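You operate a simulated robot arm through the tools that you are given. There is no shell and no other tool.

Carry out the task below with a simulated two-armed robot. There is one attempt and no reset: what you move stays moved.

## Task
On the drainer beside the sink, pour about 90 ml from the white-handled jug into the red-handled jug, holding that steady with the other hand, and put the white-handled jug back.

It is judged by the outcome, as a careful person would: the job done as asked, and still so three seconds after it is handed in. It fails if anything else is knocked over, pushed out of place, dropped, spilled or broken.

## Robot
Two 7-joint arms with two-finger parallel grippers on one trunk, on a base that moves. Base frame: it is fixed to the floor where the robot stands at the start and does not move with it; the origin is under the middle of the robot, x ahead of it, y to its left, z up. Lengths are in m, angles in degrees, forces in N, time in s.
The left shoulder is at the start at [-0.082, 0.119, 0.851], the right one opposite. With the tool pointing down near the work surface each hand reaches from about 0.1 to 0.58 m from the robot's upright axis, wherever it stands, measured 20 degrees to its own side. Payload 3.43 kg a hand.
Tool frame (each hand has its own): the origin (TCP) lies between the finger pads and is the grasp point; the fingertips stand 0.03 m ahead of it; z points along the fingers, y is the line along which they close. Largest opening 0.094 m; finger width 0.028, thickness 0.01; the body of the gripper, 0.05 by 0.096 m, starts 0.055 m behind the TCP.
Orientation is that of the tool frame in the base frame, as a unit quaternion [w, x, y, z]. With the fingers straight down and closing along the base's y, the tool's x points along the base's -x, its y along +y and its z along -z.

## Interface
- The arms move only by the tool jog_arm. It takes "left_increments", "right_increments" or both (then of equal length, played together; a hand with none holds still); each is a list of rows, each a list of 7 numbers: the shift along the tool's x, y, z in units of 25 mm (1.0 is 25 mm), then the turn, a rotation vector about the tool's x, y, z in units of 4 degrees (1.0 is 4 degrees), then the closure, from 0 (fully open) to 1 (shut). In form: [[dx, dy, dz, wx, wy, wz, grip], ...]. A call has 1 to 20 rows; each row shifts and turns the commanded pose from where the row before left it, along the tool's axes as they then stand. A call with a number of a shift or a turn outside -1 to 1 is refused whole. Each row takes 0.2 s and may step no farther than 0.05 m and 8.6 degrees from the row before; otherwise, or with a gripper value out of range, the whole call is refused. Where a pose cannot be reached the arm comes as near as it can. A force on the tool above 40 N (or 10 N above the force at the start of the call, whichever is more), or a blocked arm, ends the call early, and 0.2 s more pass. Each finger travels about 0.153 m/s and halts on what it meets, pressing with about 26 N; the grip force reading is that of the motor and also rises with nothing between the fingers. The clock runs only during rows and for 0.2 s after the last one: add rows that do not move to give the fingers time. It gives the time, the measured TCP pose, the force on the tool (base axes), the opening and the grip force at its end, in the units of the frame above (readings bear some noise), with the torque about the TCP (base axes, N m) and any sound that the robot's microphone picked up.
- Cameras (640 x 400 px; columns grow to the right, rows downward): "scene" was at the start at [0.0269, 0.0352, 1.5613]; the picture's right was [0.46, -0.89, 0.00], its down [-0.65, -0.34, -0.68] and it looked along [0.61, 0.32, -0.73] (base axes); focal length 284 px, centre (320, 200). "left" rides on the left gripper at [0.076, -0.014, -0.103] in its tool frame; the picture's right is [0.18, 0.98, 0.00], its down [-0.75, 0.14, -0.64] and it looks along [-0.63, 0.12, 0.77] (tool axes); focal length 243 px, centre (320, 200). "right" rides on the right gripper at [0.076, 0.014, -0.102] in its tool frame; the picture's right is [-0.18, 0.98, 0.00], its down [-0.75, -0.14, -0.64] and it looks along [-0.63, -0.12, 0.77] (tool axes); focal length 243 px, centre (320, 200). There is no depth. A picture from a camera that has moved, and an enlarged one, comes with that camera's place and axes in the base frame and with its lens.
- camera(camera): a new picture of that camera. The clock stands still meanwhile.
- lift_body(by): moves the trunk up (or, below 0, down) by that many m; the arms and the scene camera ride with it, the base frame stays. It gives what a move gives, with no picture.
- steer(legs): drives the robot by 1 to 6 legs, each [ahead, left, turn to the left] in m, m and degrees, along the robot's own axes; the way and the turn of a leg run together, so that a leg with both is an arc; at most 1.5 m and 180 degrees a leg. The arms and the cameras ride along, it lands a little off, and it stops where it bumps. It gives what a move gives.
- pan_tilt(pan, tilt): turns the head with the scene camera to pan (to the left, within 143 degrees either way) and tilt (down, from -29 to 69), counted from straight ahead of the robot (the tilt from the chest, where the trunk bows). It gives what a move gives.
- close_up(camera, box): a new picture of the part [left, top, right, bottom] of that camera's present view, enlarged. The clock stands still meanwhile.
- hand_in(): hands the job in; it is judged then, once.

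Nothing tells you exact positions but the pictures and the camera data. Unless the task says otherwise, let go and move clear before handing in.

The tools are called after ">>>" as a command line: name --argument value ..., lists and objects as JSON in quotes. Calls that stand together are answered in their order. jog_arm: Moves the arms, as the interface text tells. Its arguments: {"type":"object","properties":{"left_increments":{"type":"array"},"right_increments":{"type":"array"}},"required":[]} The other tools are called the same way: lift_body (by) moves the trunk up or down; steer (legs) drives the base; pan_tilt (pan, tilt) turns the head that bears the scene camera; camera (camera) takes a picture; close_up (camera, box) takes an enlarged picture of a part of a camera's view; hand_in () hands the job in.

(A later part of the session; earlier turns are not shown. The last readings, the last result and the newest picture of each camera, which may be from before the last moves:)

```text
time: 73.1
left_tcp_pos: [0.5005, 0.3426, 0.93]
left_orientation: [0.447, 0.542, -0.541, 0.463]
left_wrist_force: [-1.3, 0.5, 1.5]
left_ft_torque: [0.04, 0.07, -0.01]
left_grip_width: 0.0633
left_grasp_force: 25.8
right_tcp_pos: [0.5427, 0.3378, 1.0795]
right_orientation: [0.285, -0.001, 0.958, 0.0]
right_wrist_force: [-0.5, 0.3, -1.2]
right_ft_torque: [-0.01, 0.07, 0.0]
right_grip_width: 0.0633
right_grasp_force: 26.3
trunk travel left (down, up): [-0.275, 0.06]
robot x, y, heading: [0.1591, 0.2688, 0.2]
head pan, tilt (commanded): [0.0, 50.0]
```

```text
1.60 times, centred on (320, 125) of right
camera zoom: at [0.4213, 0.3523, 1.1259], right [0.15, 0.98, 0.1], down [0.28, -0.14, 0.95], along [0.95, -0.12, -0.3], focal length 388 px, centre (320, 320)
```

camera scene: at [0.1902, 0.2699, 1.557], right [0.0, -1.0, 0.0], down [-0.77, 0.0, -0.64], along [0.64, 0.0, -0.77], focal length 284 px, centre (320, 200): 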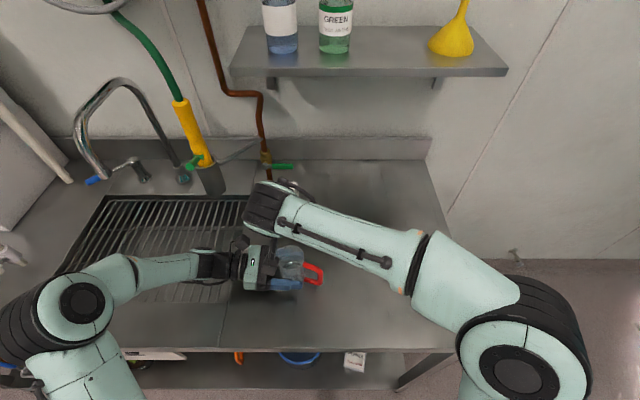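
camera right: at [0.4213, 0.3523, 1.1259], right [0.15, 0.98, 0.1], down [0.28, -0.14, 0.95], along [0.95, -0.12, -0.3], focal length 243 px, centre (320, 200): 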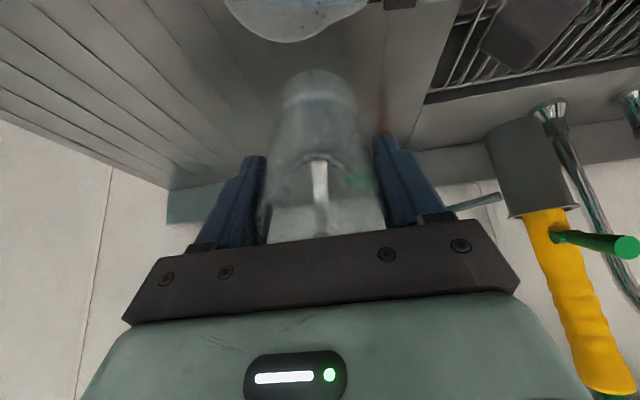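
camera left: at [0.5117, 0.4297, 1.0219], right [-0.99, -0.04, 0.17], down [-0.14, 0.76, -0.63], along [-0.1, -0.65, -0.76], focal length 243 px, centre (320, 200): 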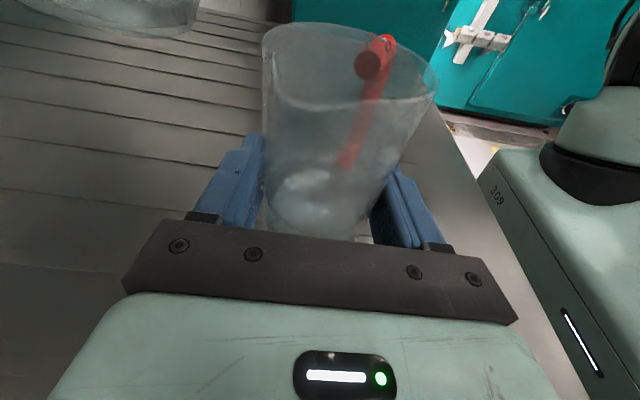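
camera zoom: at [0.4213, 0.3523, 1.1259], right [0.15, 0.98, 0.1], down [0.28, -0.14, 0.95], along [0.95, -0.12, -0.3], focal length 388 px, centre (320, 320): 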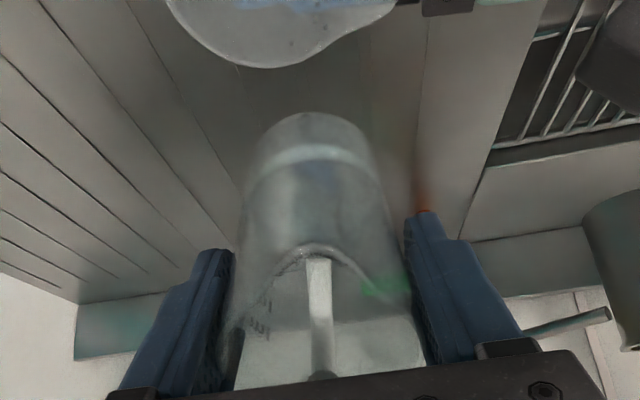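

The level reads the same from both cameras (z about 0.9205, roughly 90–92 ml). Now I'll bring the white jug upright while carrying it away from the red jug.

>>> jog_arm --right_increments '[[-0.134, 0, 0.11, 0, 0.3, 0, 0.8], [-0.268, 0, 0.225, 0, 0.6, 0, 0.8], [-0.268, 0, 0.225, 0, 0.66, 0, 0.8], [-0.268, 0, 0.225, 0, 0.66, 0, 0.8], [-0.268, 0, 0.225, 0, 0.66, 0, 0.8], [-0.268, 0, 0.225, 0, 0.66, 0, 0.8], [-0.268, 0, 0.225, 0, 0.66, 0, 0.8], [-0.268, 0, 0.225, 0, 0.66, 0, 0.8], [-0.268, 0, 0.225, 0, 0.66, 0, 0.8], [-0.268, 0, 0.225, 0, 0.46, 0, 0.8], [-0.134, 0, 0.11, 0, 0.3, 0, 0.8], [0, 0, 0, 0, 0, 0, 0.8]]'

>>> camera --camera "right"

>>> camera --camera "left"

>>> close_up --camera "scene" --box '[230, 150, 370, 300]'

```text
time: 75.7
left_tcp_pos: [0.5001, 0.3418, 0.9303]
left_orientation: [-0.448, -0.541, 0.542, -0.462]
left_wrist_force: [-0.7, 0.6, 0.8]
left_ft_torque: [-0.02, 0.07, -0.01]
left_grip_width: 0.0636
left_grasp_force: 26.3
right_tcp_pos: [0.624, 0.3398, 1.0543]
right_orientation: [0.071, -0.001, 0.997, 0.0]
right_wrist_force: [-0.8, -0.4, -0.9]
right_ft_torque: [0.0, 0.0, -0.01]
right_grip_width: 0.0635
right_grasp_force: 26.2
trunk travel left (down, up): [-0.275, 0.06]
robot x, y, heading: [0.1585, 0.2742, 0.2]
head pan, tilt (commanded): [0.0, 50.0]
```

```text
taken
camera right: at [0.5341, 0.3526, 1.1457], right [0.18, 0.98, 0.03], down [0.66, -0.14, 0.74], along [0.73, -0.12, -0.67], focal length 243 px, centre (320, 200)
```

right: 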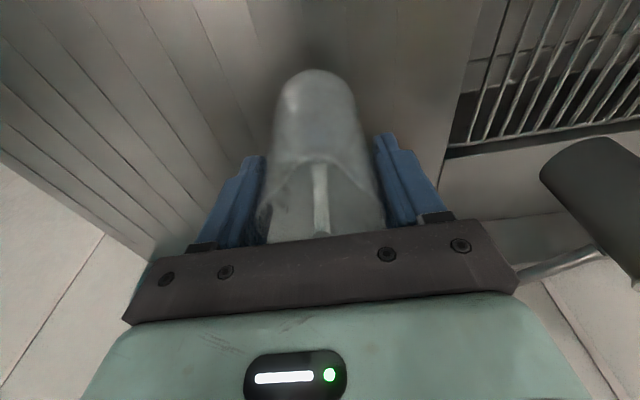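

```text
taken
camera left: at [0.5117, 0.4297, 1.0219], right [-0.99, -0.04, 0.17], down [-0.14, 0.76, -0.63], along [-0.1, -0.65, -0.76], focal length 243 px, centre (320, 200)
```

left: 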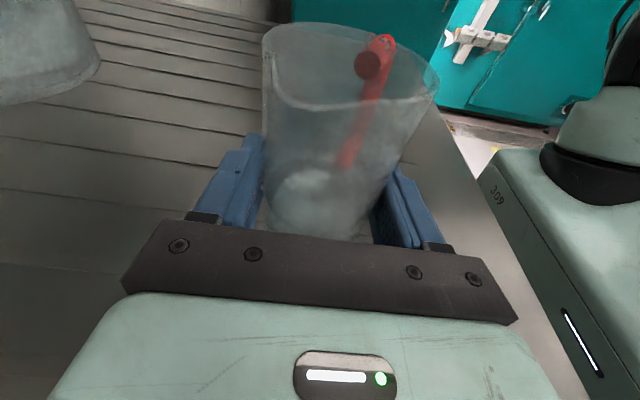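

```text
2.67 times, centred on (300, 225) of scene
camera zoom: at [0.1902, 0.2698, 1.557], right [0.0, -1.0, 0.0], down [-0.77, 0.0, -0.64], along [0.64, 0.0, -0.77], focal length 758 px, centre (373, 133)
```

zoom: 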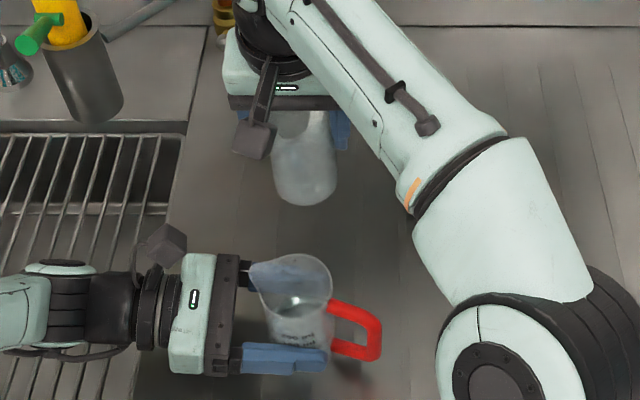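

The white jug is upright again and nothing dripped on the counter. I'll take a few still weight readings here, and zoom in on the jug's attitude in the grip.

>>> jog_arm --right_increments '[[0, 0, 0, 0, 0, 0, 0.8]]'

>>> jog_arm --right_increments '[[0, 0, 0, 0, 0, 0, 0.8]]'

>>> jog_arm --right_increments '[[0, 0, 0, 0, 0, 0, 0.8]]'

>>> jog_arm --right_increments '[[0, 0, 0, 0, 0, 0, 0.8]]'

>>> jog_arm --right_increments '[[0, 0, 0, 0, 0, 0, 0.8]]'

>>> close_up --camera "right" --box '[240, 60, 400, 250]'

>>> close_up --camera "left" --box '[0, 0, 180, 140]'

>>> close_up --camera "scene" --box '[265, 175, 325, 235]'

```text
time: 76.1
left_tcp_pos: [0.5005, 0.3417, 0.9292]
left_orientation: [-0.448, -0.54, 0.542, -0.462]
left_wrist_force: [-0.8, 1.3, 1.1]
left_ft_torque: [0.02, 0.08, 0.01]
left_grip_width: 0.0633
left_grasp_force: 26.5
right_tcp_pos: [0.6247, 0.3396, 1.0542]
right_orientation: [0.071, 0.0, 0.997, 0.0]
right_wrist_force: [-0.3, 0.6, -0.8]
right_ft_torque: [0.0, 0.02, 0.01]
right_grip_width: 0.0633
right_grasp_force: 26.3
trunk travel left (down, up): [-0.275, 0.06]
robot x, y, heading: [0.1571, 0.2725, 0.1]
head pan, tilt (commanded): [0.0, 50.0]
```

```text
time: 76.5
left_tcp_pos: [0.4996, 0.3422, 0.9291]
left_orientation: [-0.448, -0.541, 0.542, -0.462]
left_wrist_force: [-0.3, 0.8, 0.3]
left_ft_torque: [-0.02, 0.09, -0.03]
left_grip_width: 0.0633
left_grasp_force: 26.2
right_tcp_pos: [0.6246, 0.3383, 1.0542]
right_orientation: [0.07, -0.001, 0.998, 0.0]
right_wrist_force: [-0.4, -0.1, -0.8]
right_ft_torque: [-0.03, 0.01, 0.02]
right_grip_width: 0.0633
right_grasp_force: 26.3
trunk travel left (down, up): [-0.275, 0.06]
robot x, y, heading: [0.1564, 0.2719, 0.2]
head pan, tilt (commanded): [0.0, 50.0]
```

```text
time: 76.9
left_tcp_pos: [0.499, 0.3416, 0.9289]
left_orientation: [-0.447, -0.542, 0.542, -0.462]
left_wrist_force: [-0.3, 1.2, 1.0]
left_ft_torque: [0.04, 0.09, -0.02]
left_grip_width: 0.0635
left_grasp_force: 26.3
right_tcp_pos: [0.6251, 0.3381, 1.0525]
right_orientation: [0.07, -0.001, 0.998, 0.0]
right_wrist_force: [-0.1, -0.3, -1.3]
right_ft_torque: [0.02, 0.02, 0.0]
right_grip_width: 0.0634
right_grasp_force: 26.1
trunk travel left (down, up): [-0.275, 0.06]
robot x, y, heading: [0.1556, 0.2696, 0.1]
head pan, tilt (commanded): [0.0, 50.0]
```

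```text
time: 77.3
left_tcp_pos: [0.4997, 0.3414, 0.9289]
left_orientation: [-0.447, -0.541, 0.542, -0.462]
left_wrist_force: [0.1, 0.4, 1.8]
left_ft_torque: [-0.02, 0.09, -0.02]
left_grip_width: 0.0632
left_grasp_force: 25.9
right_tcp_pos: [0.6254, 0.3394, 1.0547]
right_orientation: [0.071, -0.001, 0.997, 0.0]
right_wrist_force: [-0.4, -0.5, -1.1]
right_ft_torque: [-0.02, -0.01, 0.0]
right_grip_width: 0.0633
right_grasp_force: 26.0
trunk travel left (down, up): [-0.275, 0.06]
robot x, y, heading: [0.1555, 0.271, -0.1]
head pan, tilt (commanded): [0.0, 50.0]
```

```text
time: 77.7
left_tcp_pos: [0.4999, 0.3411, 0.9302]
left_orientation: [-0.447, -0.541, 0.542, -0.462]
left_wrist_force: [0.4, 0.8, 1.5]
left_ft_torque: [0.0, 0.08, -0.02]
left_grip_width: 0.0634
left_grasp_force: 26.2
right_tcp_pos: [0.6247, 0.3386, 1.0542]
right_orientation: [0.07, -0.001, 0.998, 0.001]
right_wrist_force: [-0.1, 0.5, -1.6]
right_ft_torque: [-0.01, -0.02, 0.01]
right_grip_width: 0.0632
right_grasp_force: 25.8
trunk travel left (down, up): [-0.275, 0.06]
robot x, y, heading: [0.1592, 0.2747, -0.1]
head pan, tilt (commanded): [0.0, 50.0]
```

```text
2.11 times, centred on (320, 155) of right
camera zoom: at [0.5341, 0.3527, 1.1456], right [0.18, 0.98, 0.03], down [0.66, -0.14, 0.74], along [0.73, -0.12, -0.67], focal length 511 px, centre (320, 295)
```

zoom: 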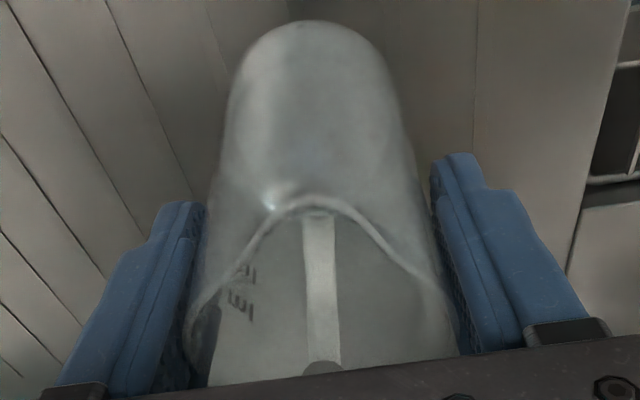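

```text
2.86 times, centred on (90, 70) of left
camera zoom: at [0.5117, 0.4297, 1.0219], right [-0.99, -0.04, 0.17], down [-0.14, 0.76, -0.63], along [-0.1, -0.65, -0.76], focal length 693 px, centre (977, 571)
```

zoom: 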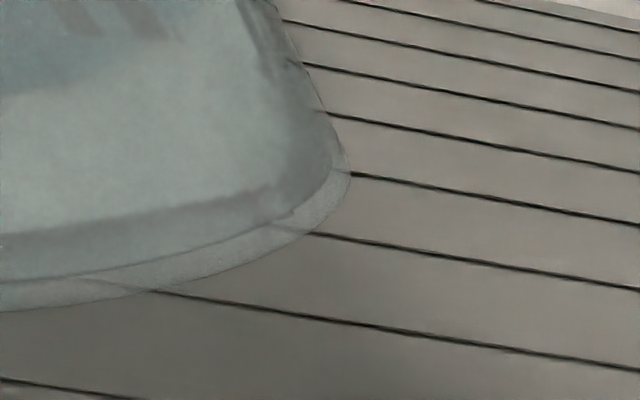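

```text
6.67 times, centred on (295, 205) of scene
camera zoom: at [0.1903, 0.2699, 1.557], right [0.0, -1.0, 0.0], down [-0.77, 0.0, -0.64], along [0.64, 0.0, -0.77], focal length 1895 px, centre (487, 167)
```

zoom: 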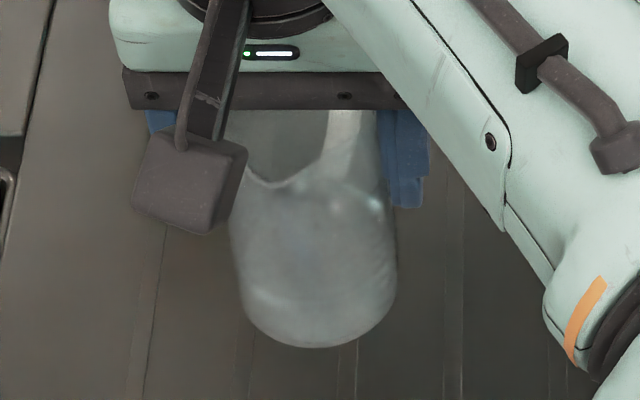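

The weight dropped by about 0.95 N, consistent with roughly 90–95 ml poured. I'll turn the white jug back to its original heading, then carry it to just above its original spot.

>>> jog_arm --right_increments '[[0, 0, 0, 0.063, 0, 0.45, 0.8], [0, 0, 0, 0.126, 0, 0.897, 0.8], [0, 0, 0, 0.126, 0, 0.897, 0.8], [0, 0, 0, 0.126, 0, 0.897, 0.8], [0, 0, 0, 0.126, 0, 0.897, 0.8], [0, 0, 0, 0.126, 0, 0.897, 0.8], [0, 0, 0, 0.126, 0, 0.897, 0.8], [0, 0, 0, 0.126, 0, 0.897, 0.8], [0, 0, 0, 0.063, 0, 0.45, 0.8], [0, 0, 0, 0, 0, 0, 0.8]]'

>>> jog_arm --right_increments '[[-0.22, -0.158, 0.176, 0, 0, 0, 0.8], [-0.22, -0.158, 0.176, 0, 0, 0, 0.8], [-0.441, -0.316, 0.352, 0, 0, 0, 0.8], [-0.441, -0.316, 0.352, 0, 0, 0, 0.8], [-0.441, -0.316, 0.352, 0, 0, 0, 0.8], [-0.441, -0.316, 0.352, 0, 0, 0, 0.8], [-0.441, -0.316, 0.352, 0, 0, 0, 0.8], [-0.441, -0.316, 0.352, 0, 0, 0, 0.8], [-0.441, -0.316, 0.352, 0, 0, 0, 0.8], [-0.441, -0.316, 0.352, 0, 0, 0, 0.8], [-0.441, -0.316, 0.352, 0, 0, 0, 0.8], [-0.441, -0.316, 0.352, 0, 0, 0, 0.8], [-0.22, -0.158, 0.176, 0, 0, 0, 0.8], [-0.22, -0.158, 0.176, 0, 0, 0, 0.8], [0, 0, 0, 0, 0, 0, 0.8]]'

>>> camera --camera "right"

>>> close_up --camera "left" --box '[0, 0, 260, 160]'

>>> camera --camera "scene"

```text
time: 79.9
left_tcp_pos: [0.4993, 0.3422, 0.9296]
left_orientation: [-0.449, -0.54, 0.543, -0.461]
left_wrist_force: [-0.8, 0.1, 0.9]
left_ft_torque: [-0.03, 0.04, -0.06]
left_grip_width: 0.0638
left_grasp_force: 25.3
right_tcp_pos: [0.6253, 0.3381, 1.0526]
right_orientation: [0.068, 0.25, 0.966, -0.017]
right_wrist_force: [-0.8, -0.6, -1.2]
right_ft_torque: [0.01, 0.01, -0.02]
right_grip_width: 0.0634
right_grasp_force: 25.8
trunk travel left (down, up): [-0.275, 0.06]
robot x, y, heading: [0.1579, 0.2708, 0.1]
head pan, tilt (commanded): [0.0, 50.0]
```

```text
time: 83.1
left_tcp_pos: [0.4998, 0.3428, 0.9297]
left_orientation: [-0.447, -0.541, 0.542, -0.462]
left_wrist_force: [-1.0, -0.3, -0.4]
left_ft_torque: [0.0, 0.01, -0.05]
left_grip_width: 0.0635
left_grasp_force: 26.0
right_tcp_pos: [0.7052, 0.1855, 0.9696]
right_orientation: [0.07, 0.249, 0.966, -0.015]
right_wrist_force: [0.5, 4.0, 13.5]
right_ft_torque: [0.09, 0.21, -0.04]
right_grip_width: 0.0635
right_grasp_force: 26.1
trunk travel left (down, up): [-0.275, 0.06]
robot x, y, heading: [0.157, 0.2701, 0.1]
head pan, tilt (commanded): [0.0, 50.0]
```

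```text
taken
camera right: at [0.6323, 0.2418, 1.0614], right [0.63, 0.77, 0.03], down [0.5, -0.44, 0.74], along [0.59, -0.46, -0.67], focal length 243 px, centre (320, 200)
```

right: 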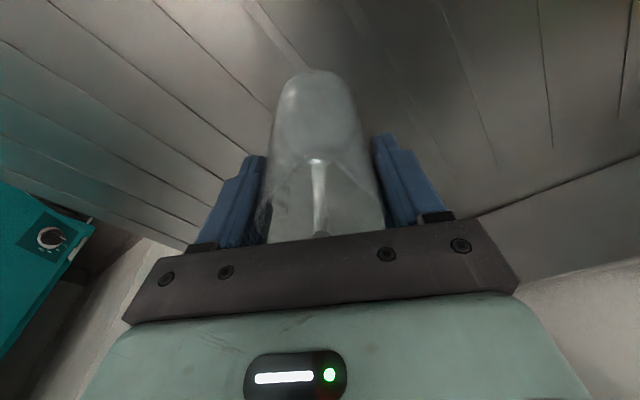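

```text
2.46 times, centred on (130, 80) of left
camera zoom: at [0.511, 0.4303, 1.022], right [-0.99, -0.04, 0.16], down [-0.14, 0.76, -0.63], along [-0.1, -0.65, -0.76], focal length 597 px, centre (788, 495)
```

zoom: 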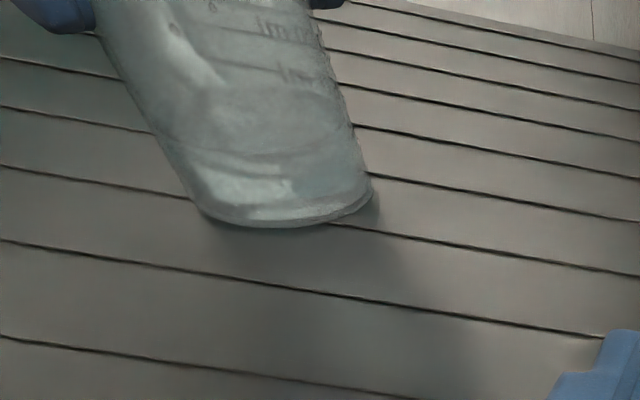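

```text
taken
camera scene: at [0.1892, 0.2706, 1.5572], right [0.0, -1.0, 0.0], down [-0.77, 0.0, -0.64], along [0.64, 0.0, -0.77], focal length 284 px, centre (320, 200)
```

scene: 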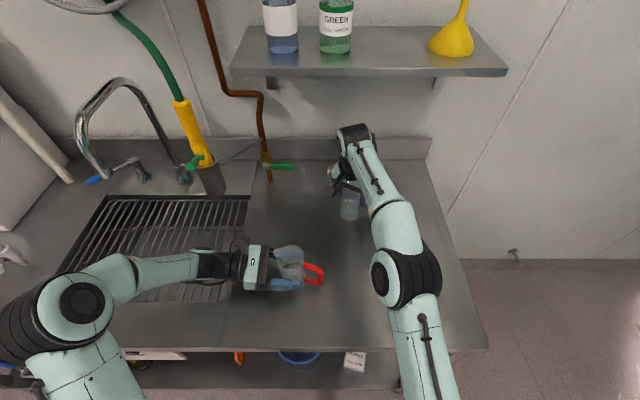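

The jug's base is already on the counter (13 N of upward push), at its original place as seen from the left camera. I'll ease up by about 2 mm to relieve the pressure before letting go.

>>> jog_arm --right_increments '[[-0.006, 0, -0.04, 0, 0, 0, 0.8], [-0.006, 0, -0.04, 0, 0, 0, 0.8], [0, 0, 0, 0, 0, 0, 0.8]]'

>>> close_up --camera "left" --box '[0, 0, 260, 160]'

>>> close_up --camera "right" --box '[240, 60, 400, 250]'

```text
time: 83.9
left_tcp_pos: [0.4996, 0.3426, 0.9296]
left_orientation: [-0.447, -0.541, 0.542, -0.462]
left_wrist_force: [0.4, 0.4, -0.4]
left_ft_torque: [0.03, 0.02, -0.02]
left_grip_width: 0.0635
left_grasp_force: 26.1
right_tcp_pos: [0.7052, 0.1866, 0.9696]
right_orientation: [0.07, 0.249, 0.966, -0.017]
right_wrist_force: [2.5, 5.4, 12.6]
right_ft_torque: [0.06, -0.22, 0.05]
right_grip_width: 0.0635
right_grasp_force: 26.2
trunk travel left (down, up): [-0.275, 0.06]
robot x, y, heading: [0.1579, 0.2709, 0.1]
head pan, tilt (commanded): [0.0, 50.0]
```

```text
2.46 times, centred on (130, 80) of left
camera zoom: at [0.5113, 0.4301, 1.022], right [-0.99, -0.04, 0.16], down [-0.14, 0.76, -0.63], along [-0.1, -0.65, -0.76], focal length 597 px, centre (788, 495)
```

zoom: 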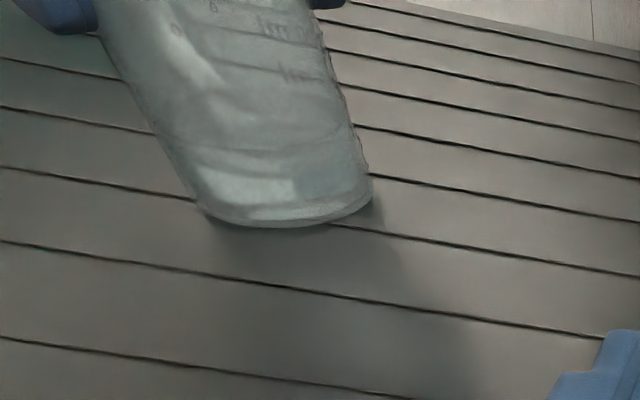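

```text
2.11 times, centred on (320, 155) of right
camera zoom: at [0.6327, 0.2415, 1.0614], right [0.63, 0.77, 0.03], down [0.5, -0.44, 0.74], along [0.59, -0.46, -0.67], focal length 511 px, centre (320, 295)
```

zoom: 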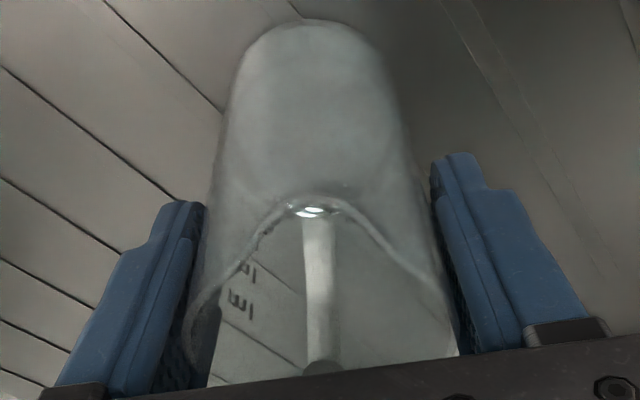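

The push is still about 12 N, so I'll ease up a few more millimetres in small steps and watch the force.

>>> jog_arm --right_increments '[[-0.006, 0, -0.04, 0, 0, 0, 0.8], [-0.006, 0, -0.04, 0, 0, 0, 0.8], [0, 0, 0, 0, 0, 0, 0.8], [0, 0, 0, 0, 0, 0, 0.8]]'

>>> close_up --camera "left" --box '[0, 0, 260, 160]'

>>> close_up --camera "scene" --box '[290, 110, 410, 240]'

```text
time: 84.9
left_tcp_pos: [0.4997, 0.3427, 0.9298]
left_orientation: [-0.448, -0.541, 0.542, -0.462]
left_wrist_force: [-0.4, -0.1, 0.3]
left_ft_torque: [0.0, 0.07, -0.02]
left_grip_width: 0.0635
left_grasp_force: 25.8
right_tcp_pos: [0.7063, 0.1853, 0.9704]
right_orientation: [0.068, 0.249, 0.966, -0.018]
right_wrist_force: [-0.9, 0.3, -1.6]
right_ft_torque: [0.0, 0.04, -0.02]
right_grip_width: 0.0633
right_grasp_force: 25.7
trunk travel left (down, up): [-0.275, 0.06]
robot x, y, heading: [0.1526, 0.2716, 0.0]
head pan, tilt (commanded): [0.0, 50.0]
```

```text
2.46 times, centred on (130, 80) of left
camera zoom: at [0.5117, 0.4295, 1.0219], right [-0.99, -0.04, 0.17], down [-0.14, 0.76, -0.63], along [-0.1, -0.65, -0.76], focal length 597 px, centre (788, 495)
```

zoom: 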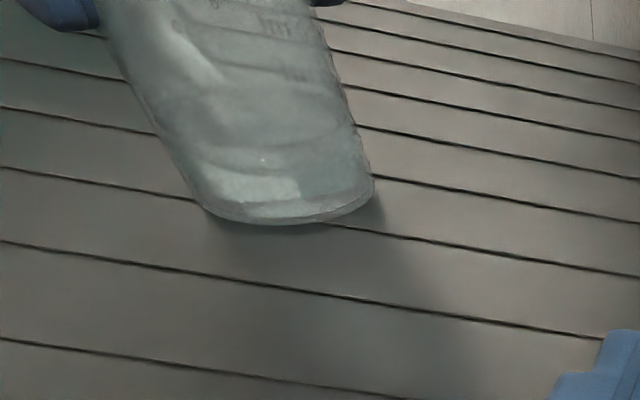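

```text
3.08 times, centred on (350, 175) of scene
camera zoom: at [0.1903, 0.2698, 1.5569], right [0.0, -1.0, 0.0], down [-0.77, 0.0, -0.64], along [0.64, 0.0, -0.77], focal length 874 px, centre (228, 277)
```

zoom: 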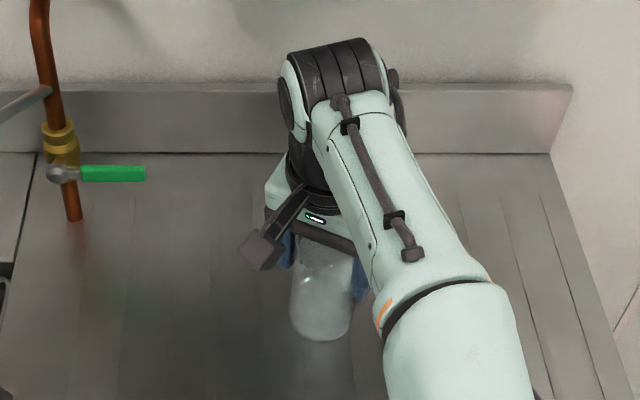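

The jug is now hanging a couple of millimetres above the counter, upright to within a degree or two. I'll lower it gently until it just touches.

>>> jog_arm --right_increments '[[0.004, 0, 0.03, 0, 0, 0, 0.8], [0.004, 0, 0.03, 0, 0, 0, 0.8], [0, 0, 0, 0, 0, 0, 0.8], [0, 0, 0, 0, 0, 0, 0.8]]'

>>> close_up --camera "left" --box '[0, 0, 260, 160]'

```text
time: 85.9
left_tcp_pos: [0.4987, 0.3414, 0.9294]
left_orientation: [-0.448, -0.541, 0.542, -0.462]
left_wrist_force: [-0.5, -0.8, 1.5]
left_ft_torque: [-0.02, 0.07, -0.06]
left_grip_width: 0.0637
left_grasp_force: 26.0
right_tcp_pos: [0.7052, 0.184, 0.9691]
right_orientation: [0.068, 0.249, 0.966, -0.017]
right_wrist_force: [0.5, 0.5, 0.2]
right_ft_torque: [-0.01, -0.04, 0.03]
right_grip_width: 0.0633
right_grasp_force: 25.9
trunk travel left (down, up): [-0.275, 0.06]
robot x, y, heading: [0.1602, 0.2717, 0.1]
head pan, tilt (commanded): [0.0, 50.0]
```

```text
2.46 times, centred on (130, 80) of left
camera zoom: at [0.5117, 0.4296, 1.0219], right [-0.99, -0.04, 0.17], down [-0.14, 0.76, -0.63], along [-0.1, -0.65, -0.76], focal length 597 px, centre (788, 495)
```

zoom: 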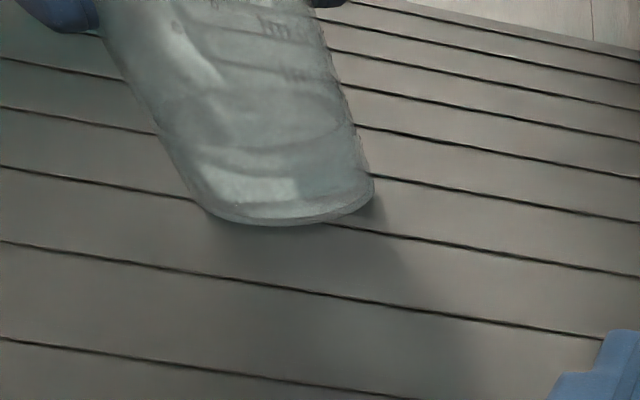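

Contact is light now (force near zero, so the counter carries the jug). I'll open the right fingers gradually.

>>> jog_arm --right_increments '[[0, 0, 0, 0, 0, 0, 0.33], [0, 0, 0, 0, 0, 0, 0.31], [0, 0, 0, 0, 0, 0, 0.28], [0, 0, 0, 0, 0, 0, 0.25], [0, 0, 0, 0, 0, 0, 0.2], [0, 0, 0, 0, 0, 0, 0.1], [0, 0, 0, 0, 0, 0, 0], [0, 0, 0, 0, 0, 0, 0]]'

>>> close_up --camera "left" --box '[0, 0, 260, 160]'

>>> camera --camera "right"

>>> close_up --camera "right" --box '[220, 60, 420, 250]'

```text
time: 87.7
left_tcp_pos: [0.4986, 0.3423, 0.9285]
left_orientation: [-0.447, -0.542, 0.542, -0.462]
left_wrist_force: [0.4, 0.4, 0.8]
left_ft_torque: [-0.02, 0.05, 0.0]
left_grip_width: 0.0637
left_grasp_force: 25.9
right_tcp_pos: [0.7063, 0.1841, 0.9694]
right_orientation: [0.068, 0.248, 0.966, -0.016]
right_wrist_force: [-0.7, -0.3, 0.2]
right_ft_torque: [0.02, -0.05, 0.0]
right_grip_width: 0.0937
right_grasp_force: 0.0
trunk travel left (down, up): [-0.275, 0.06]
robot x, y, heading: [0.1569, 0.2733, 0.1]
head pan, tilt (commanded): [0.0, 50.0]
```

```text
2.46 times, centred on (130, 80) of left
camera zoom: at [0.5116, 0.4296, 1.0219], right [-0.99, -0.04, 0.17], down [-0.14, 0.76, -0.63], along [-0.1, -0.65, -0.76], focal length 597 px, centre (788, 495)
```

zoom: 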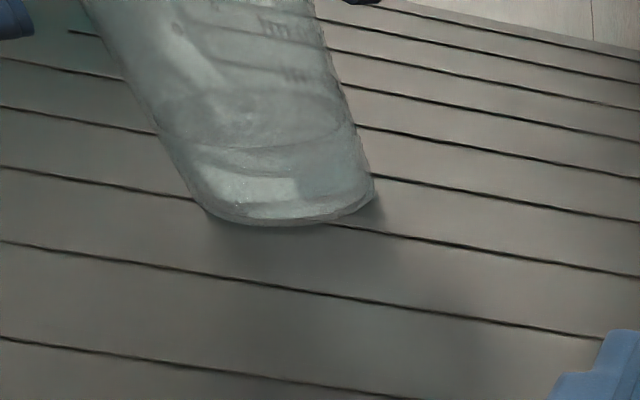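

```text
taken
camera right: at [0.633, 0.2403, 1.0615], right [0.63, 0.77, 0.03], down [0.51, -0.44, 0.74], along [0.58, -0.46, -0.67], focal length 243 px, centre (320, 200)
```

right: 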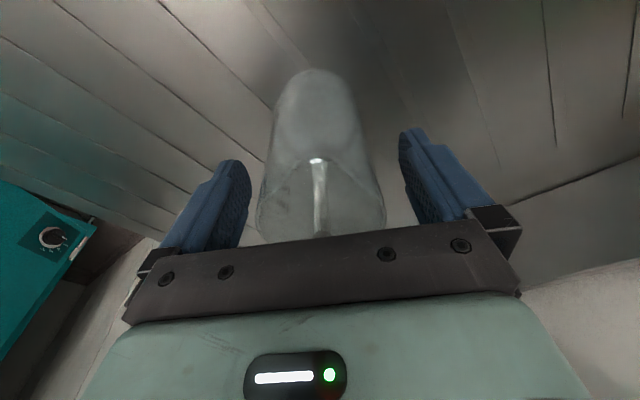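

```text
2.11 times, centred on (320, 155) of right
camera zoom: at [0.633, 0.2403, 1.0615], right [0.63, 0.77, 0.03], down [0.51, -0.44, 0.74], along [0.58, -0.46, -0.67], focal length 511 px, centre (320, 295)
```

zoom: 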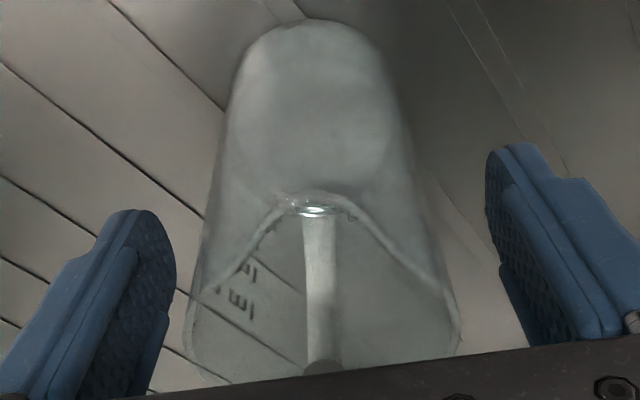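

The white jug stands released at its original spot with its handle direction as before. I'll back the right hand straight out toward me at the same height.

>>> jog_arm --right_increments '[[0.3, 0, -0.042, 0, 0, 0, 0], [0.65, 0, -0.09, 0, 0, 0, 0], [0.65, 0, -0.09, 0, 0, 0, 0], [0.65, 0, -0.09, 0, 0, 0, 0], [0.65, 0, -0.09, 0, 0, 0, 0], [0.65, 0, -0.09, 0, 0, 0, 0], [0.5, 0, -0.07, 0, 0, 0, 0]]'

>>> close_up --camera "left" --box '[0, 0, 260, 160]'

>>> camera --camera "right"

>>> camera --camera "scene"

```text
time: 89.3
left_tcp_pos: [0.4998, 0.3428, 0.9293]
left_orientation: [-0.448, -0.541, 0.542, -0.462]
left_wrist_force: [-0.3, 0.8, 1.5]
left_ft_torque: [-0.01, 0.11, -0.02]
left_grip_width: 0.0637
left_grasp_force: 25.9
right_tcp_pos: [0.6146, 0.2345, 0.9698]
right_orientation: [0.068, 0.25, 0.966, -0.017]
right_wrist_force: [0.7, -0.9, 0.3]
right_ft_torque: [0.01, 0.01, 0.03]
right_grip_width: 0.0938
right_grasp_force: 0.0
trunk travel left (down, up): [-0.275, 0.06]
robot x, y, heading: [0.1561, 0.2712, 0.0]
head pan, tilt (commanded): [0.0, 50.0]
```

```text
2.46 times, centred on (130, 80) of left
camera zoom: at [0.5115, 0.4297, 1.0219], right [-0.99, -0.04, 0.17], down [-0.14, 0.76, -0.63], along [-0.1, -0.65, -0.76], focal length 597 px, centre (788, 495)
```

zoom: 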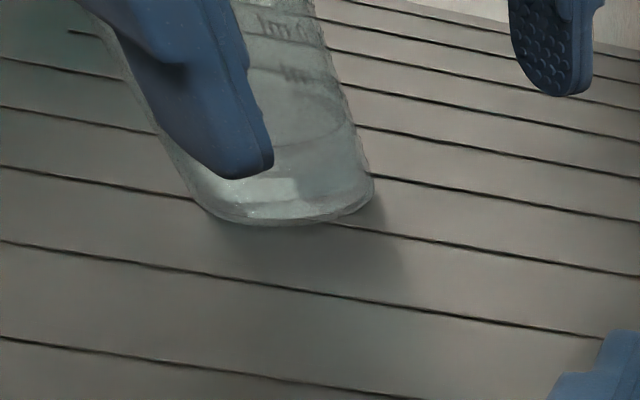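

```text
taken
camera right: at [0.542, 0.2902, 1.0611], right [0.64, 0.77, 0.03], down [0.5, -0.44, 0.74], along [0.58, -0.46, -0.67], focal length 243 px, centre (320, 200)
```

right: 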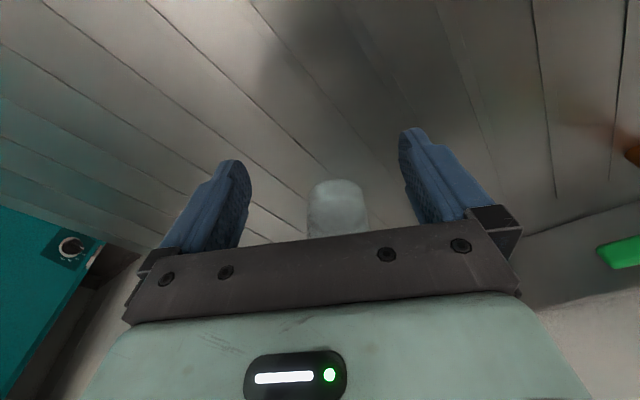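

```text
taken
camera scene: at [0.19, 0.2699, 1.557], right [0.0, -1.0, 0.0], down [-0.77, 0.0, -0.64], along [0.64, 0.0, -0.77], focal length 284 px, centre (320, 200)
```

scene: 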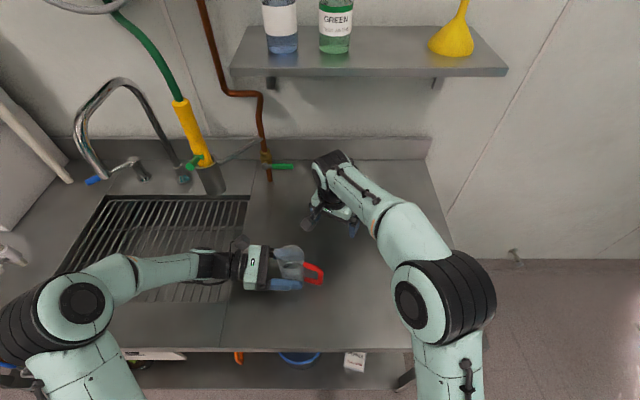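

The jug stayed put and the hand is clear of it. I'll raise the right hand and move it off to the right, away from both jugs.

>>> jog_arm --right_increments '[[-0.1, 0, -0.7, 0, 0, 0, 0], [-0.13, 0, -0.95, 0, 0, 0, 0], [-0.13, 0, -0.95, 0, 0, 0, 0], [-0.13, 0, -0.95, 0, 0, 0, 0], [-0.13, 0, -0.95, 0, 0, 0, 0], [0.3, -0.8, 0, 0, 0, 0, 0], [0.3, -0.8, 0, 0, 0, 0, 0], [0.3, -0.8, 0, 0, 0, 0, 0], [0.3, -0.8, 0, 0, 0, 0, 0], [0.3, -0.8, 0, 0, 0, 0, 0], [0.3, -0.8, 0, 0, 0, 0, 0], [0.3, -0.8, 0, 0, 0, 0, 0], [0.3, -0.8, 0, 0, 0, 0, 0]]'

>>> camera --camera "scene"

>>> close_up --camera "scene" --box '[260, 150, 380, 300]'

>>> close_up --camera "scene" --box '[320, 160, 380, 230]'

>>> close_up --camera "scene" --box '[265, 235, 330, 300]'

```text
time: 92.1
left_tcp_pos: [0.4998, 0.3419, 0.9294]
left_orientation: [0.447, 0.542, -0.542, 0.462]
left_wrist_force: [-0.3, -0.3, 0.8]
left_ft_torque: [-0.04, 0.07, 0.0]
left_grip_width: 0.0634
left_grasp_force: 26.1
right_tcp_pos: [0.4868, 0.1222, 1.0746]
right_orientation: [0.068, 0.248, 0.966, -0.016]
right_wrist_force: [-0.1, -0.4, 0.5]
right_ft_torque: [0.0, 0.01, 0.02]
right_grip_width: 0.0941
right_grasp_force: 0.0
trunk travel left (down, up): [-0.275, 0.06]
robot x, y, heading: [0.156, 0.2727, 0.1]
head pan, tilt (commanded): [0.0, 50.0]
```

```text
taken
camera scene: at [0.1898, 0.2694, 1.557], right [0.0, -1.0, 0.0], down [-0.77, 0.0, -0.64], along [0.64, 0.0, -0.77], focal length 284 px, centre (320, 200)
```

scene: 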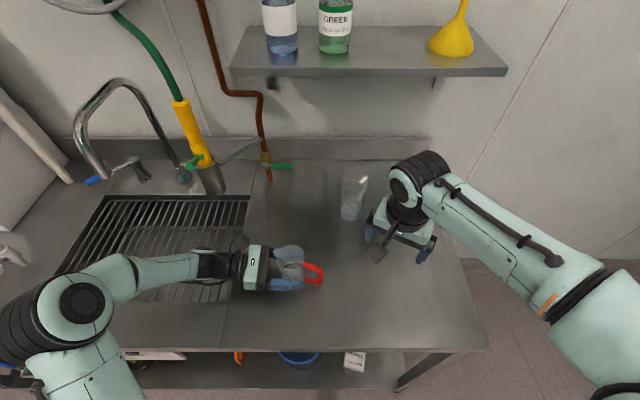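

```text
2.67 times, centred on (320, 225) of scene
camera zoom: at [0.1898, 0.2694, 1.557], right [0.0, -1.0, 0.0], down [-0.77, 0.0, -0.64], along [0.64, 0.0, -0.77], focal length 758 px, centre (320, 133)
```

zoom: 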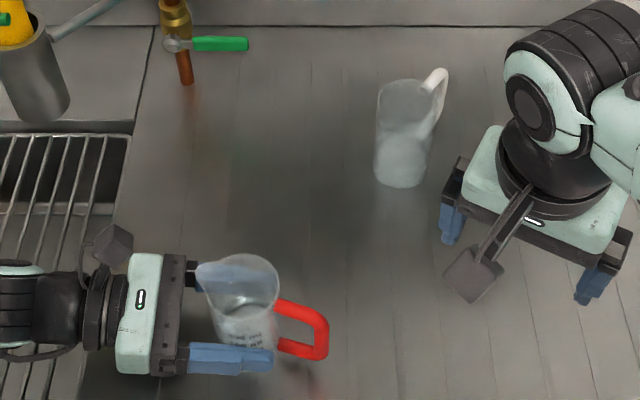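

```text
5.71 times, centred on (350, 195) of scene
camera zoom: at [0.1898, 0.2694, 1.557], right [0.0, -1.0, 0.0], down [-0.77, 0.0, -0.64], along [0.64, 0.0, -0.77], focal length 1624 px, centre (149, 229)
```

zoom: 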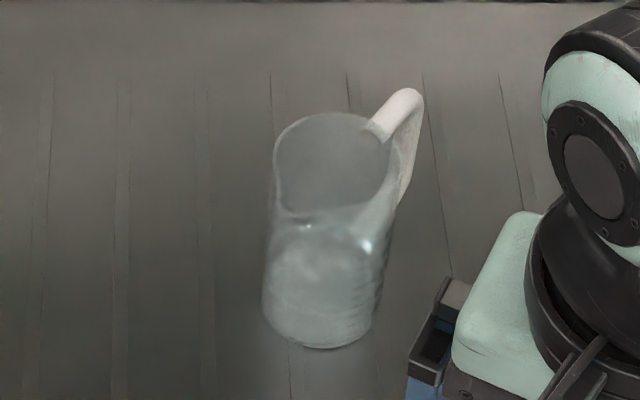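

```text
6.15 times, centred on (298, 268) of scene
camera zoom: at [0.1898, 0.2694, 1.557], right [0.0, -1.0, 0.0], down [-0.77, 0.0, -0.64], along [0.64, 0.0, -0.77], focal length 1749 px, centre (458, -215)
```

zoom: 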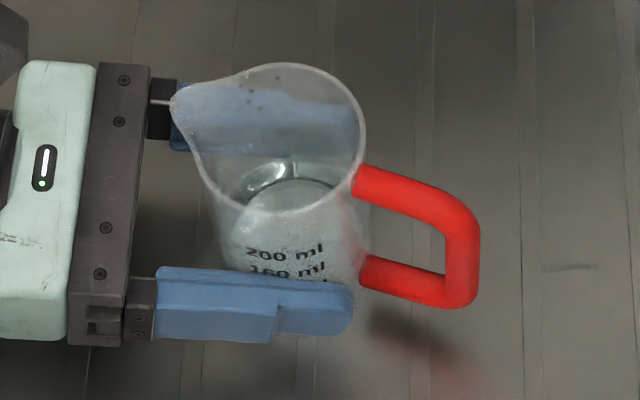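

The white jug stands upright within a few millimetres of where it was. I'll check the counter around the red jug for stray droplets before letting go of it.

>>> close_up --camera "scene" --box '[300, 230, 360, 290]'

>>> close_up --camera "scene" --box '[250, 210, 330, 260]'

>>> close_up --camera "left" --box '[230, 0, 460, 250]'

>>> close_up --camera "left" --box '[0, 0, 270, 260]'

>>> camera --camera "right"

```text
6.67 times, centred on (330, 260) of scene
camera zoom: at [0.1898, 0.2694, 1.557], right [0.0, -1.0, 0.0], down [-0.77, 0.0, -0.64], along [0.64, 0.0, -0.77], focal length 1895 px, centre (253, -200)
```

zoom: 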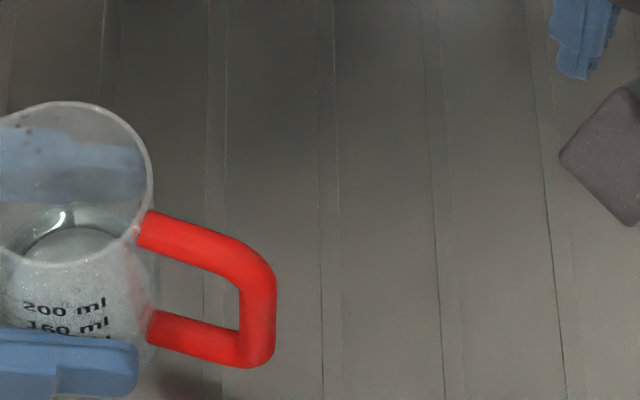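

```text
8.00 times, centred on (290, 235) of scene
camera zoom: at [0.1898, 0.2694, 1.557], right [0.0, -1.0, 0.0], down [-0.77, 0.0, -0.64], along [0.64, 0.0, -0.77], focal length 2274 px, centre (560, -80)
```

zoom: 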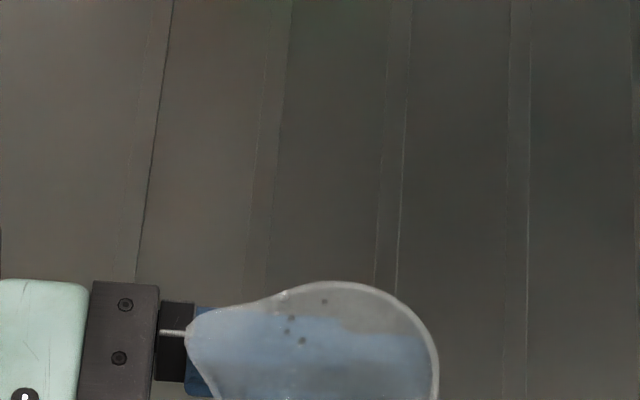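

```text
1.60 times, centred on (345, 125) of left
camera zoom: at [0.5114, 0.4294, 1.0219], right [-0.99, -0.04, 0.17], down [-0.14, 0.76, -0.63], along [-0.1, -0.65, -0.76], focal length 388 px, centre (280, 320)
```

zoom: 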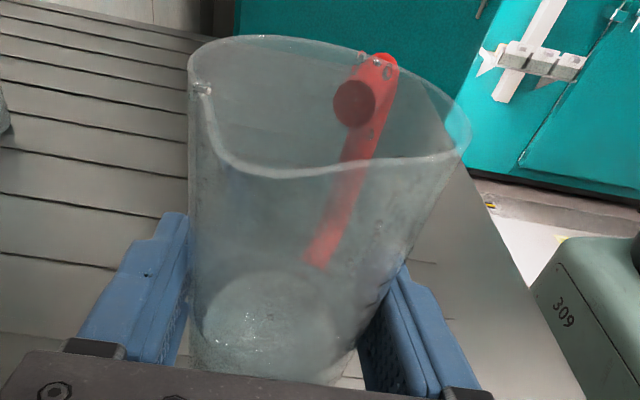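

```text
1.54 times, centred on (135, 130) of left
camera zoom: at [0.5114, 0.4294, 1.0219], right [-0.99, -0.04, 0.17], down [-0.14, 0.76, -0.63], along [-0.1, -0.65, -0.76], focal length 373 px, centre (605, 308)
```

zoom: 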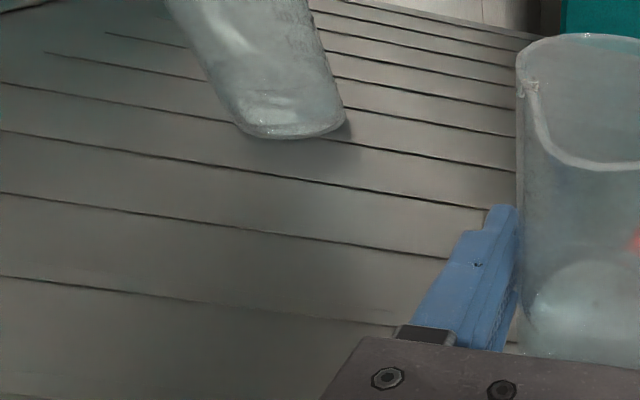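

```text
taken
camera right: at [0.4144, 0.1775, 1.1665], right [0.63, 0.77, 0.03], down [0.51, -0.44, 0.74], along [0.58, -0.46, -0.67], focal length 243 px, centre (320, 200)
```

right: 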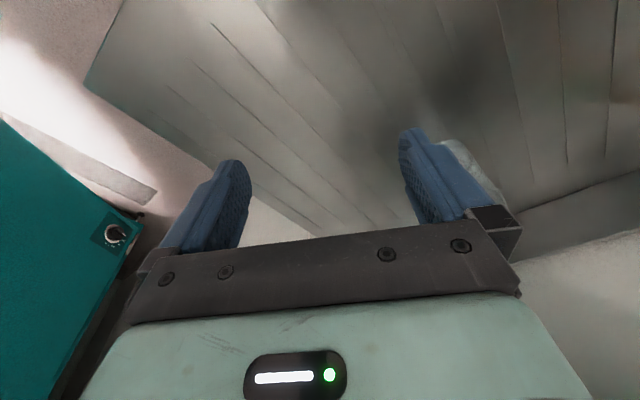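

The counter is dry; the specks are droplets inside the red jug's wall. Now I'll open the left hand gradually and check that the red jug stays put.

>>> jog_arm --left_increments '[[0, 0, 0, 0, 0, 0, 0.33], [0, 0, 0, 0, 0, 0, 0.31], [0, 0, 0, 0, 0, 0, 0.28], [0, 0, 0, 0, 0, 0, 0.25], [0, 0, 0, 0, 0, 0, 0.2], [0, 0, 0, 0, 0, 0, 0.1], [0, 0, 0, 0, 0, 0, 0], [0, 0, 0, 0, 0, 0, 0]]'

>>> camera --camera "left"

>>> close_up --camera "scene" --box '[220, 220, 350, 310]'

```text
time: 93.9
left_tcp_pos: [0.5003, 0.3419, 0.929]
left_orientation: [-0.447, -0.541, 0.542, -0.461]
left_wrist_force: [0.1, -0.5, 0.8]
left_ft_torque: [0.0, -0.02, -0.03]
left_grip_width: 0.094
left_grasp_force: 0.0
right_tcp_pos: [0.4872, 0.1236, 1.0745]
right_orientation: [0.068, 0.249, 0.966, -0.016]
right_wrist_force: [-0.4, -0.2, 0.1]
right_ft_torque: [-0.02, -0.03, 0.01]
right_grip_width: 0.0941
right_grasp_force: 0.1
trunk travel left (down, up): [-0.275, 0.06]
robot x, y, heading: [0.158, 0.272, 0.1]
head pan, tilt (commanded): [0.0, 50.0]
```

```text
taken
camera left: at [0.5117, 0.4296, 1.0219], right [-0.99, -0.04, 0.17], down [-0.14, 0.76, -0.63], along [-0.1, -0.65, -0.76], focal length 243 px, centre (320, 200)
```

left: 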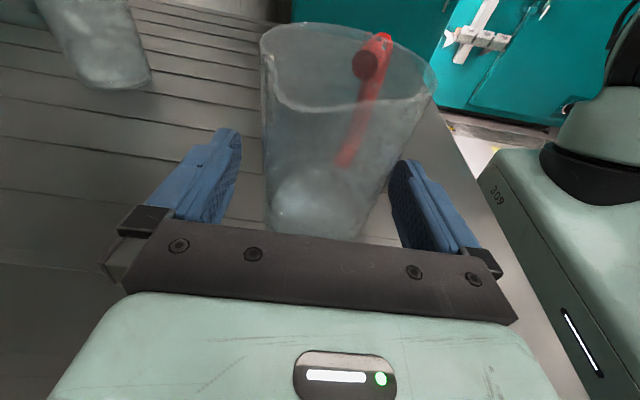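

```text
4.44 times, centred on (285, 265) of scene
camera zoom: at [0.1902, 0.2698, 1.557], right [0.0, -1.0, 0.0], down [-0.77, 0.0, -0.64], along [0.64, 0.0, -0.77], focal length 1263 px, centre (476, -89)
```

zoom: 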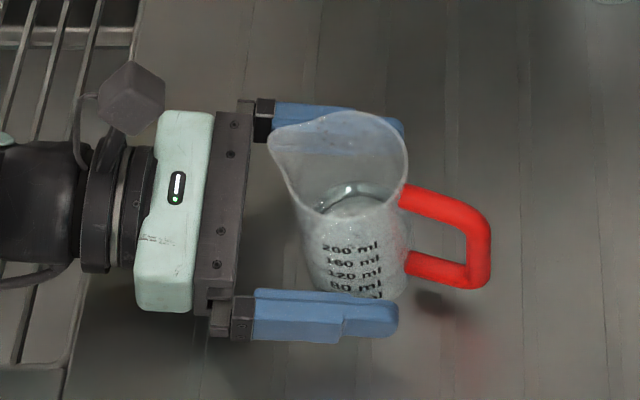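

The red jug stands freely, centred between the open fingers. I'll back the left hand straight out to the left.

>>> jog_arm --left_increments '[[-0.07, 0, -0.4, 0, 0, 0, 0], [-0.14, 0, -0.788, 0, 0, 0, 0], [-0.14, 0, -0.788, 0, 0, 0, 0], [-0.14, 0, -0.788, 0, 0, 0, 0], [-0.14, 0, -0.788, 0, 0, 0, 0], [-0.14, 0, -0.788, 0, 0, 0, 0], [-0.14, 0, -0.788, 0, 0, 0, 0]]'

>>> camera --camera "left"

>>> close_up --camera "scene" --box '[265, 235, 330, 300]'

>>> close_up --camera "left" --box '[260, 20, 400, 200]'

```text
time: 95.5
left_tcp_pos: [0.4979, 0.4733, 0.9283]
left_orientation: [0.447, 0.542, -0.542, 0.462]
left_wrist_force: [0.2, 0.6, -0.1]
left_ft_torque: [0.02, 0.0, 0.01]
left_grip_width: 0.094
left_grasp_force: 0.0
right_tcp_pos: [0.4873, 0.1224, 1.0742]
right_orientation: [0.069, 0.249, 0.966, -0.018]
right_wrist_force: [0.0, 0.1, -0.2]
right_ft_torque: [0.0, 0.03, 0.0]
right_grip_width: 0.094
right_grasp_force: 0.0
trunk travel left (down, up): [-0.275, 0.06]
robot x, y, heading: [0.1554, 0.2736, -0.1]
head pan, tilt (commanded): [0.0, 50.0]
```

```text
taken
camera left: at [0.5097, 0.5608, 1.0219], right [-0.99, -0.04, 0.17], down [-0.14, 0.76, -0.63], along [-0.1, -0.65, -0.76], focal length 243 px, centre (320, 200)
```

left: 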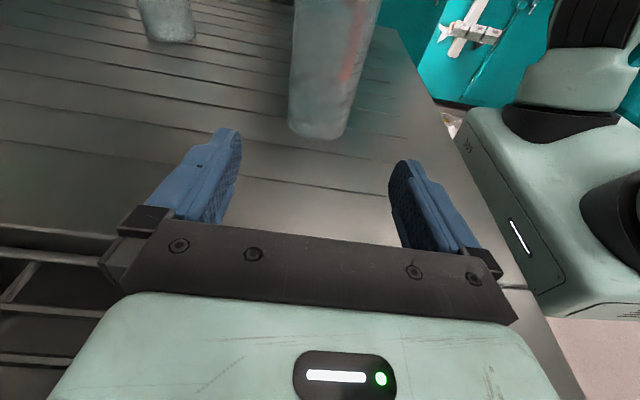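

```text
6.15 times, centred on (298, 268) of scene
camera zoom: at [0.1903, 0.2702, 1.557], right [0.0, -1.0, 0.0], down [-0.77, 0.0, -0.64], along [0.64, 0.0, -0.77], focal length 1749 px, centre (458, -215)
```

zoom: 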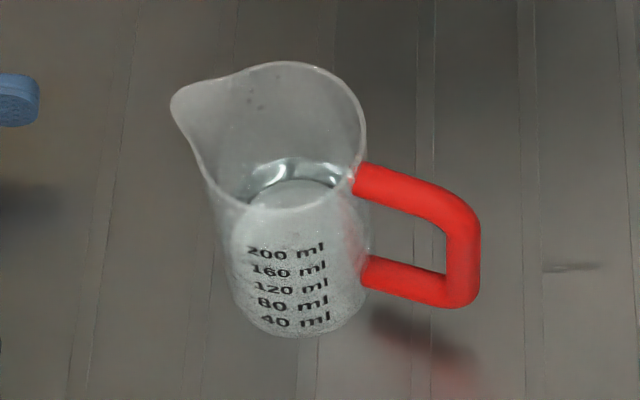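

```text
2.22 times, centred on (330, 110) of left
camera zoom: at [0.5097, 0.5608, 1.0219], right [-0.99, -0.04, 0.17], down [-0.14, 0.76, -0.63], along [-0.1, -0.65, -0.76], focal length 539 px, centre (298, 400)
```

zoom: 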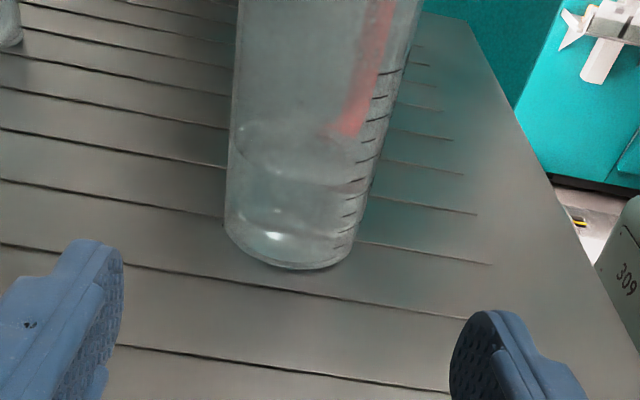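

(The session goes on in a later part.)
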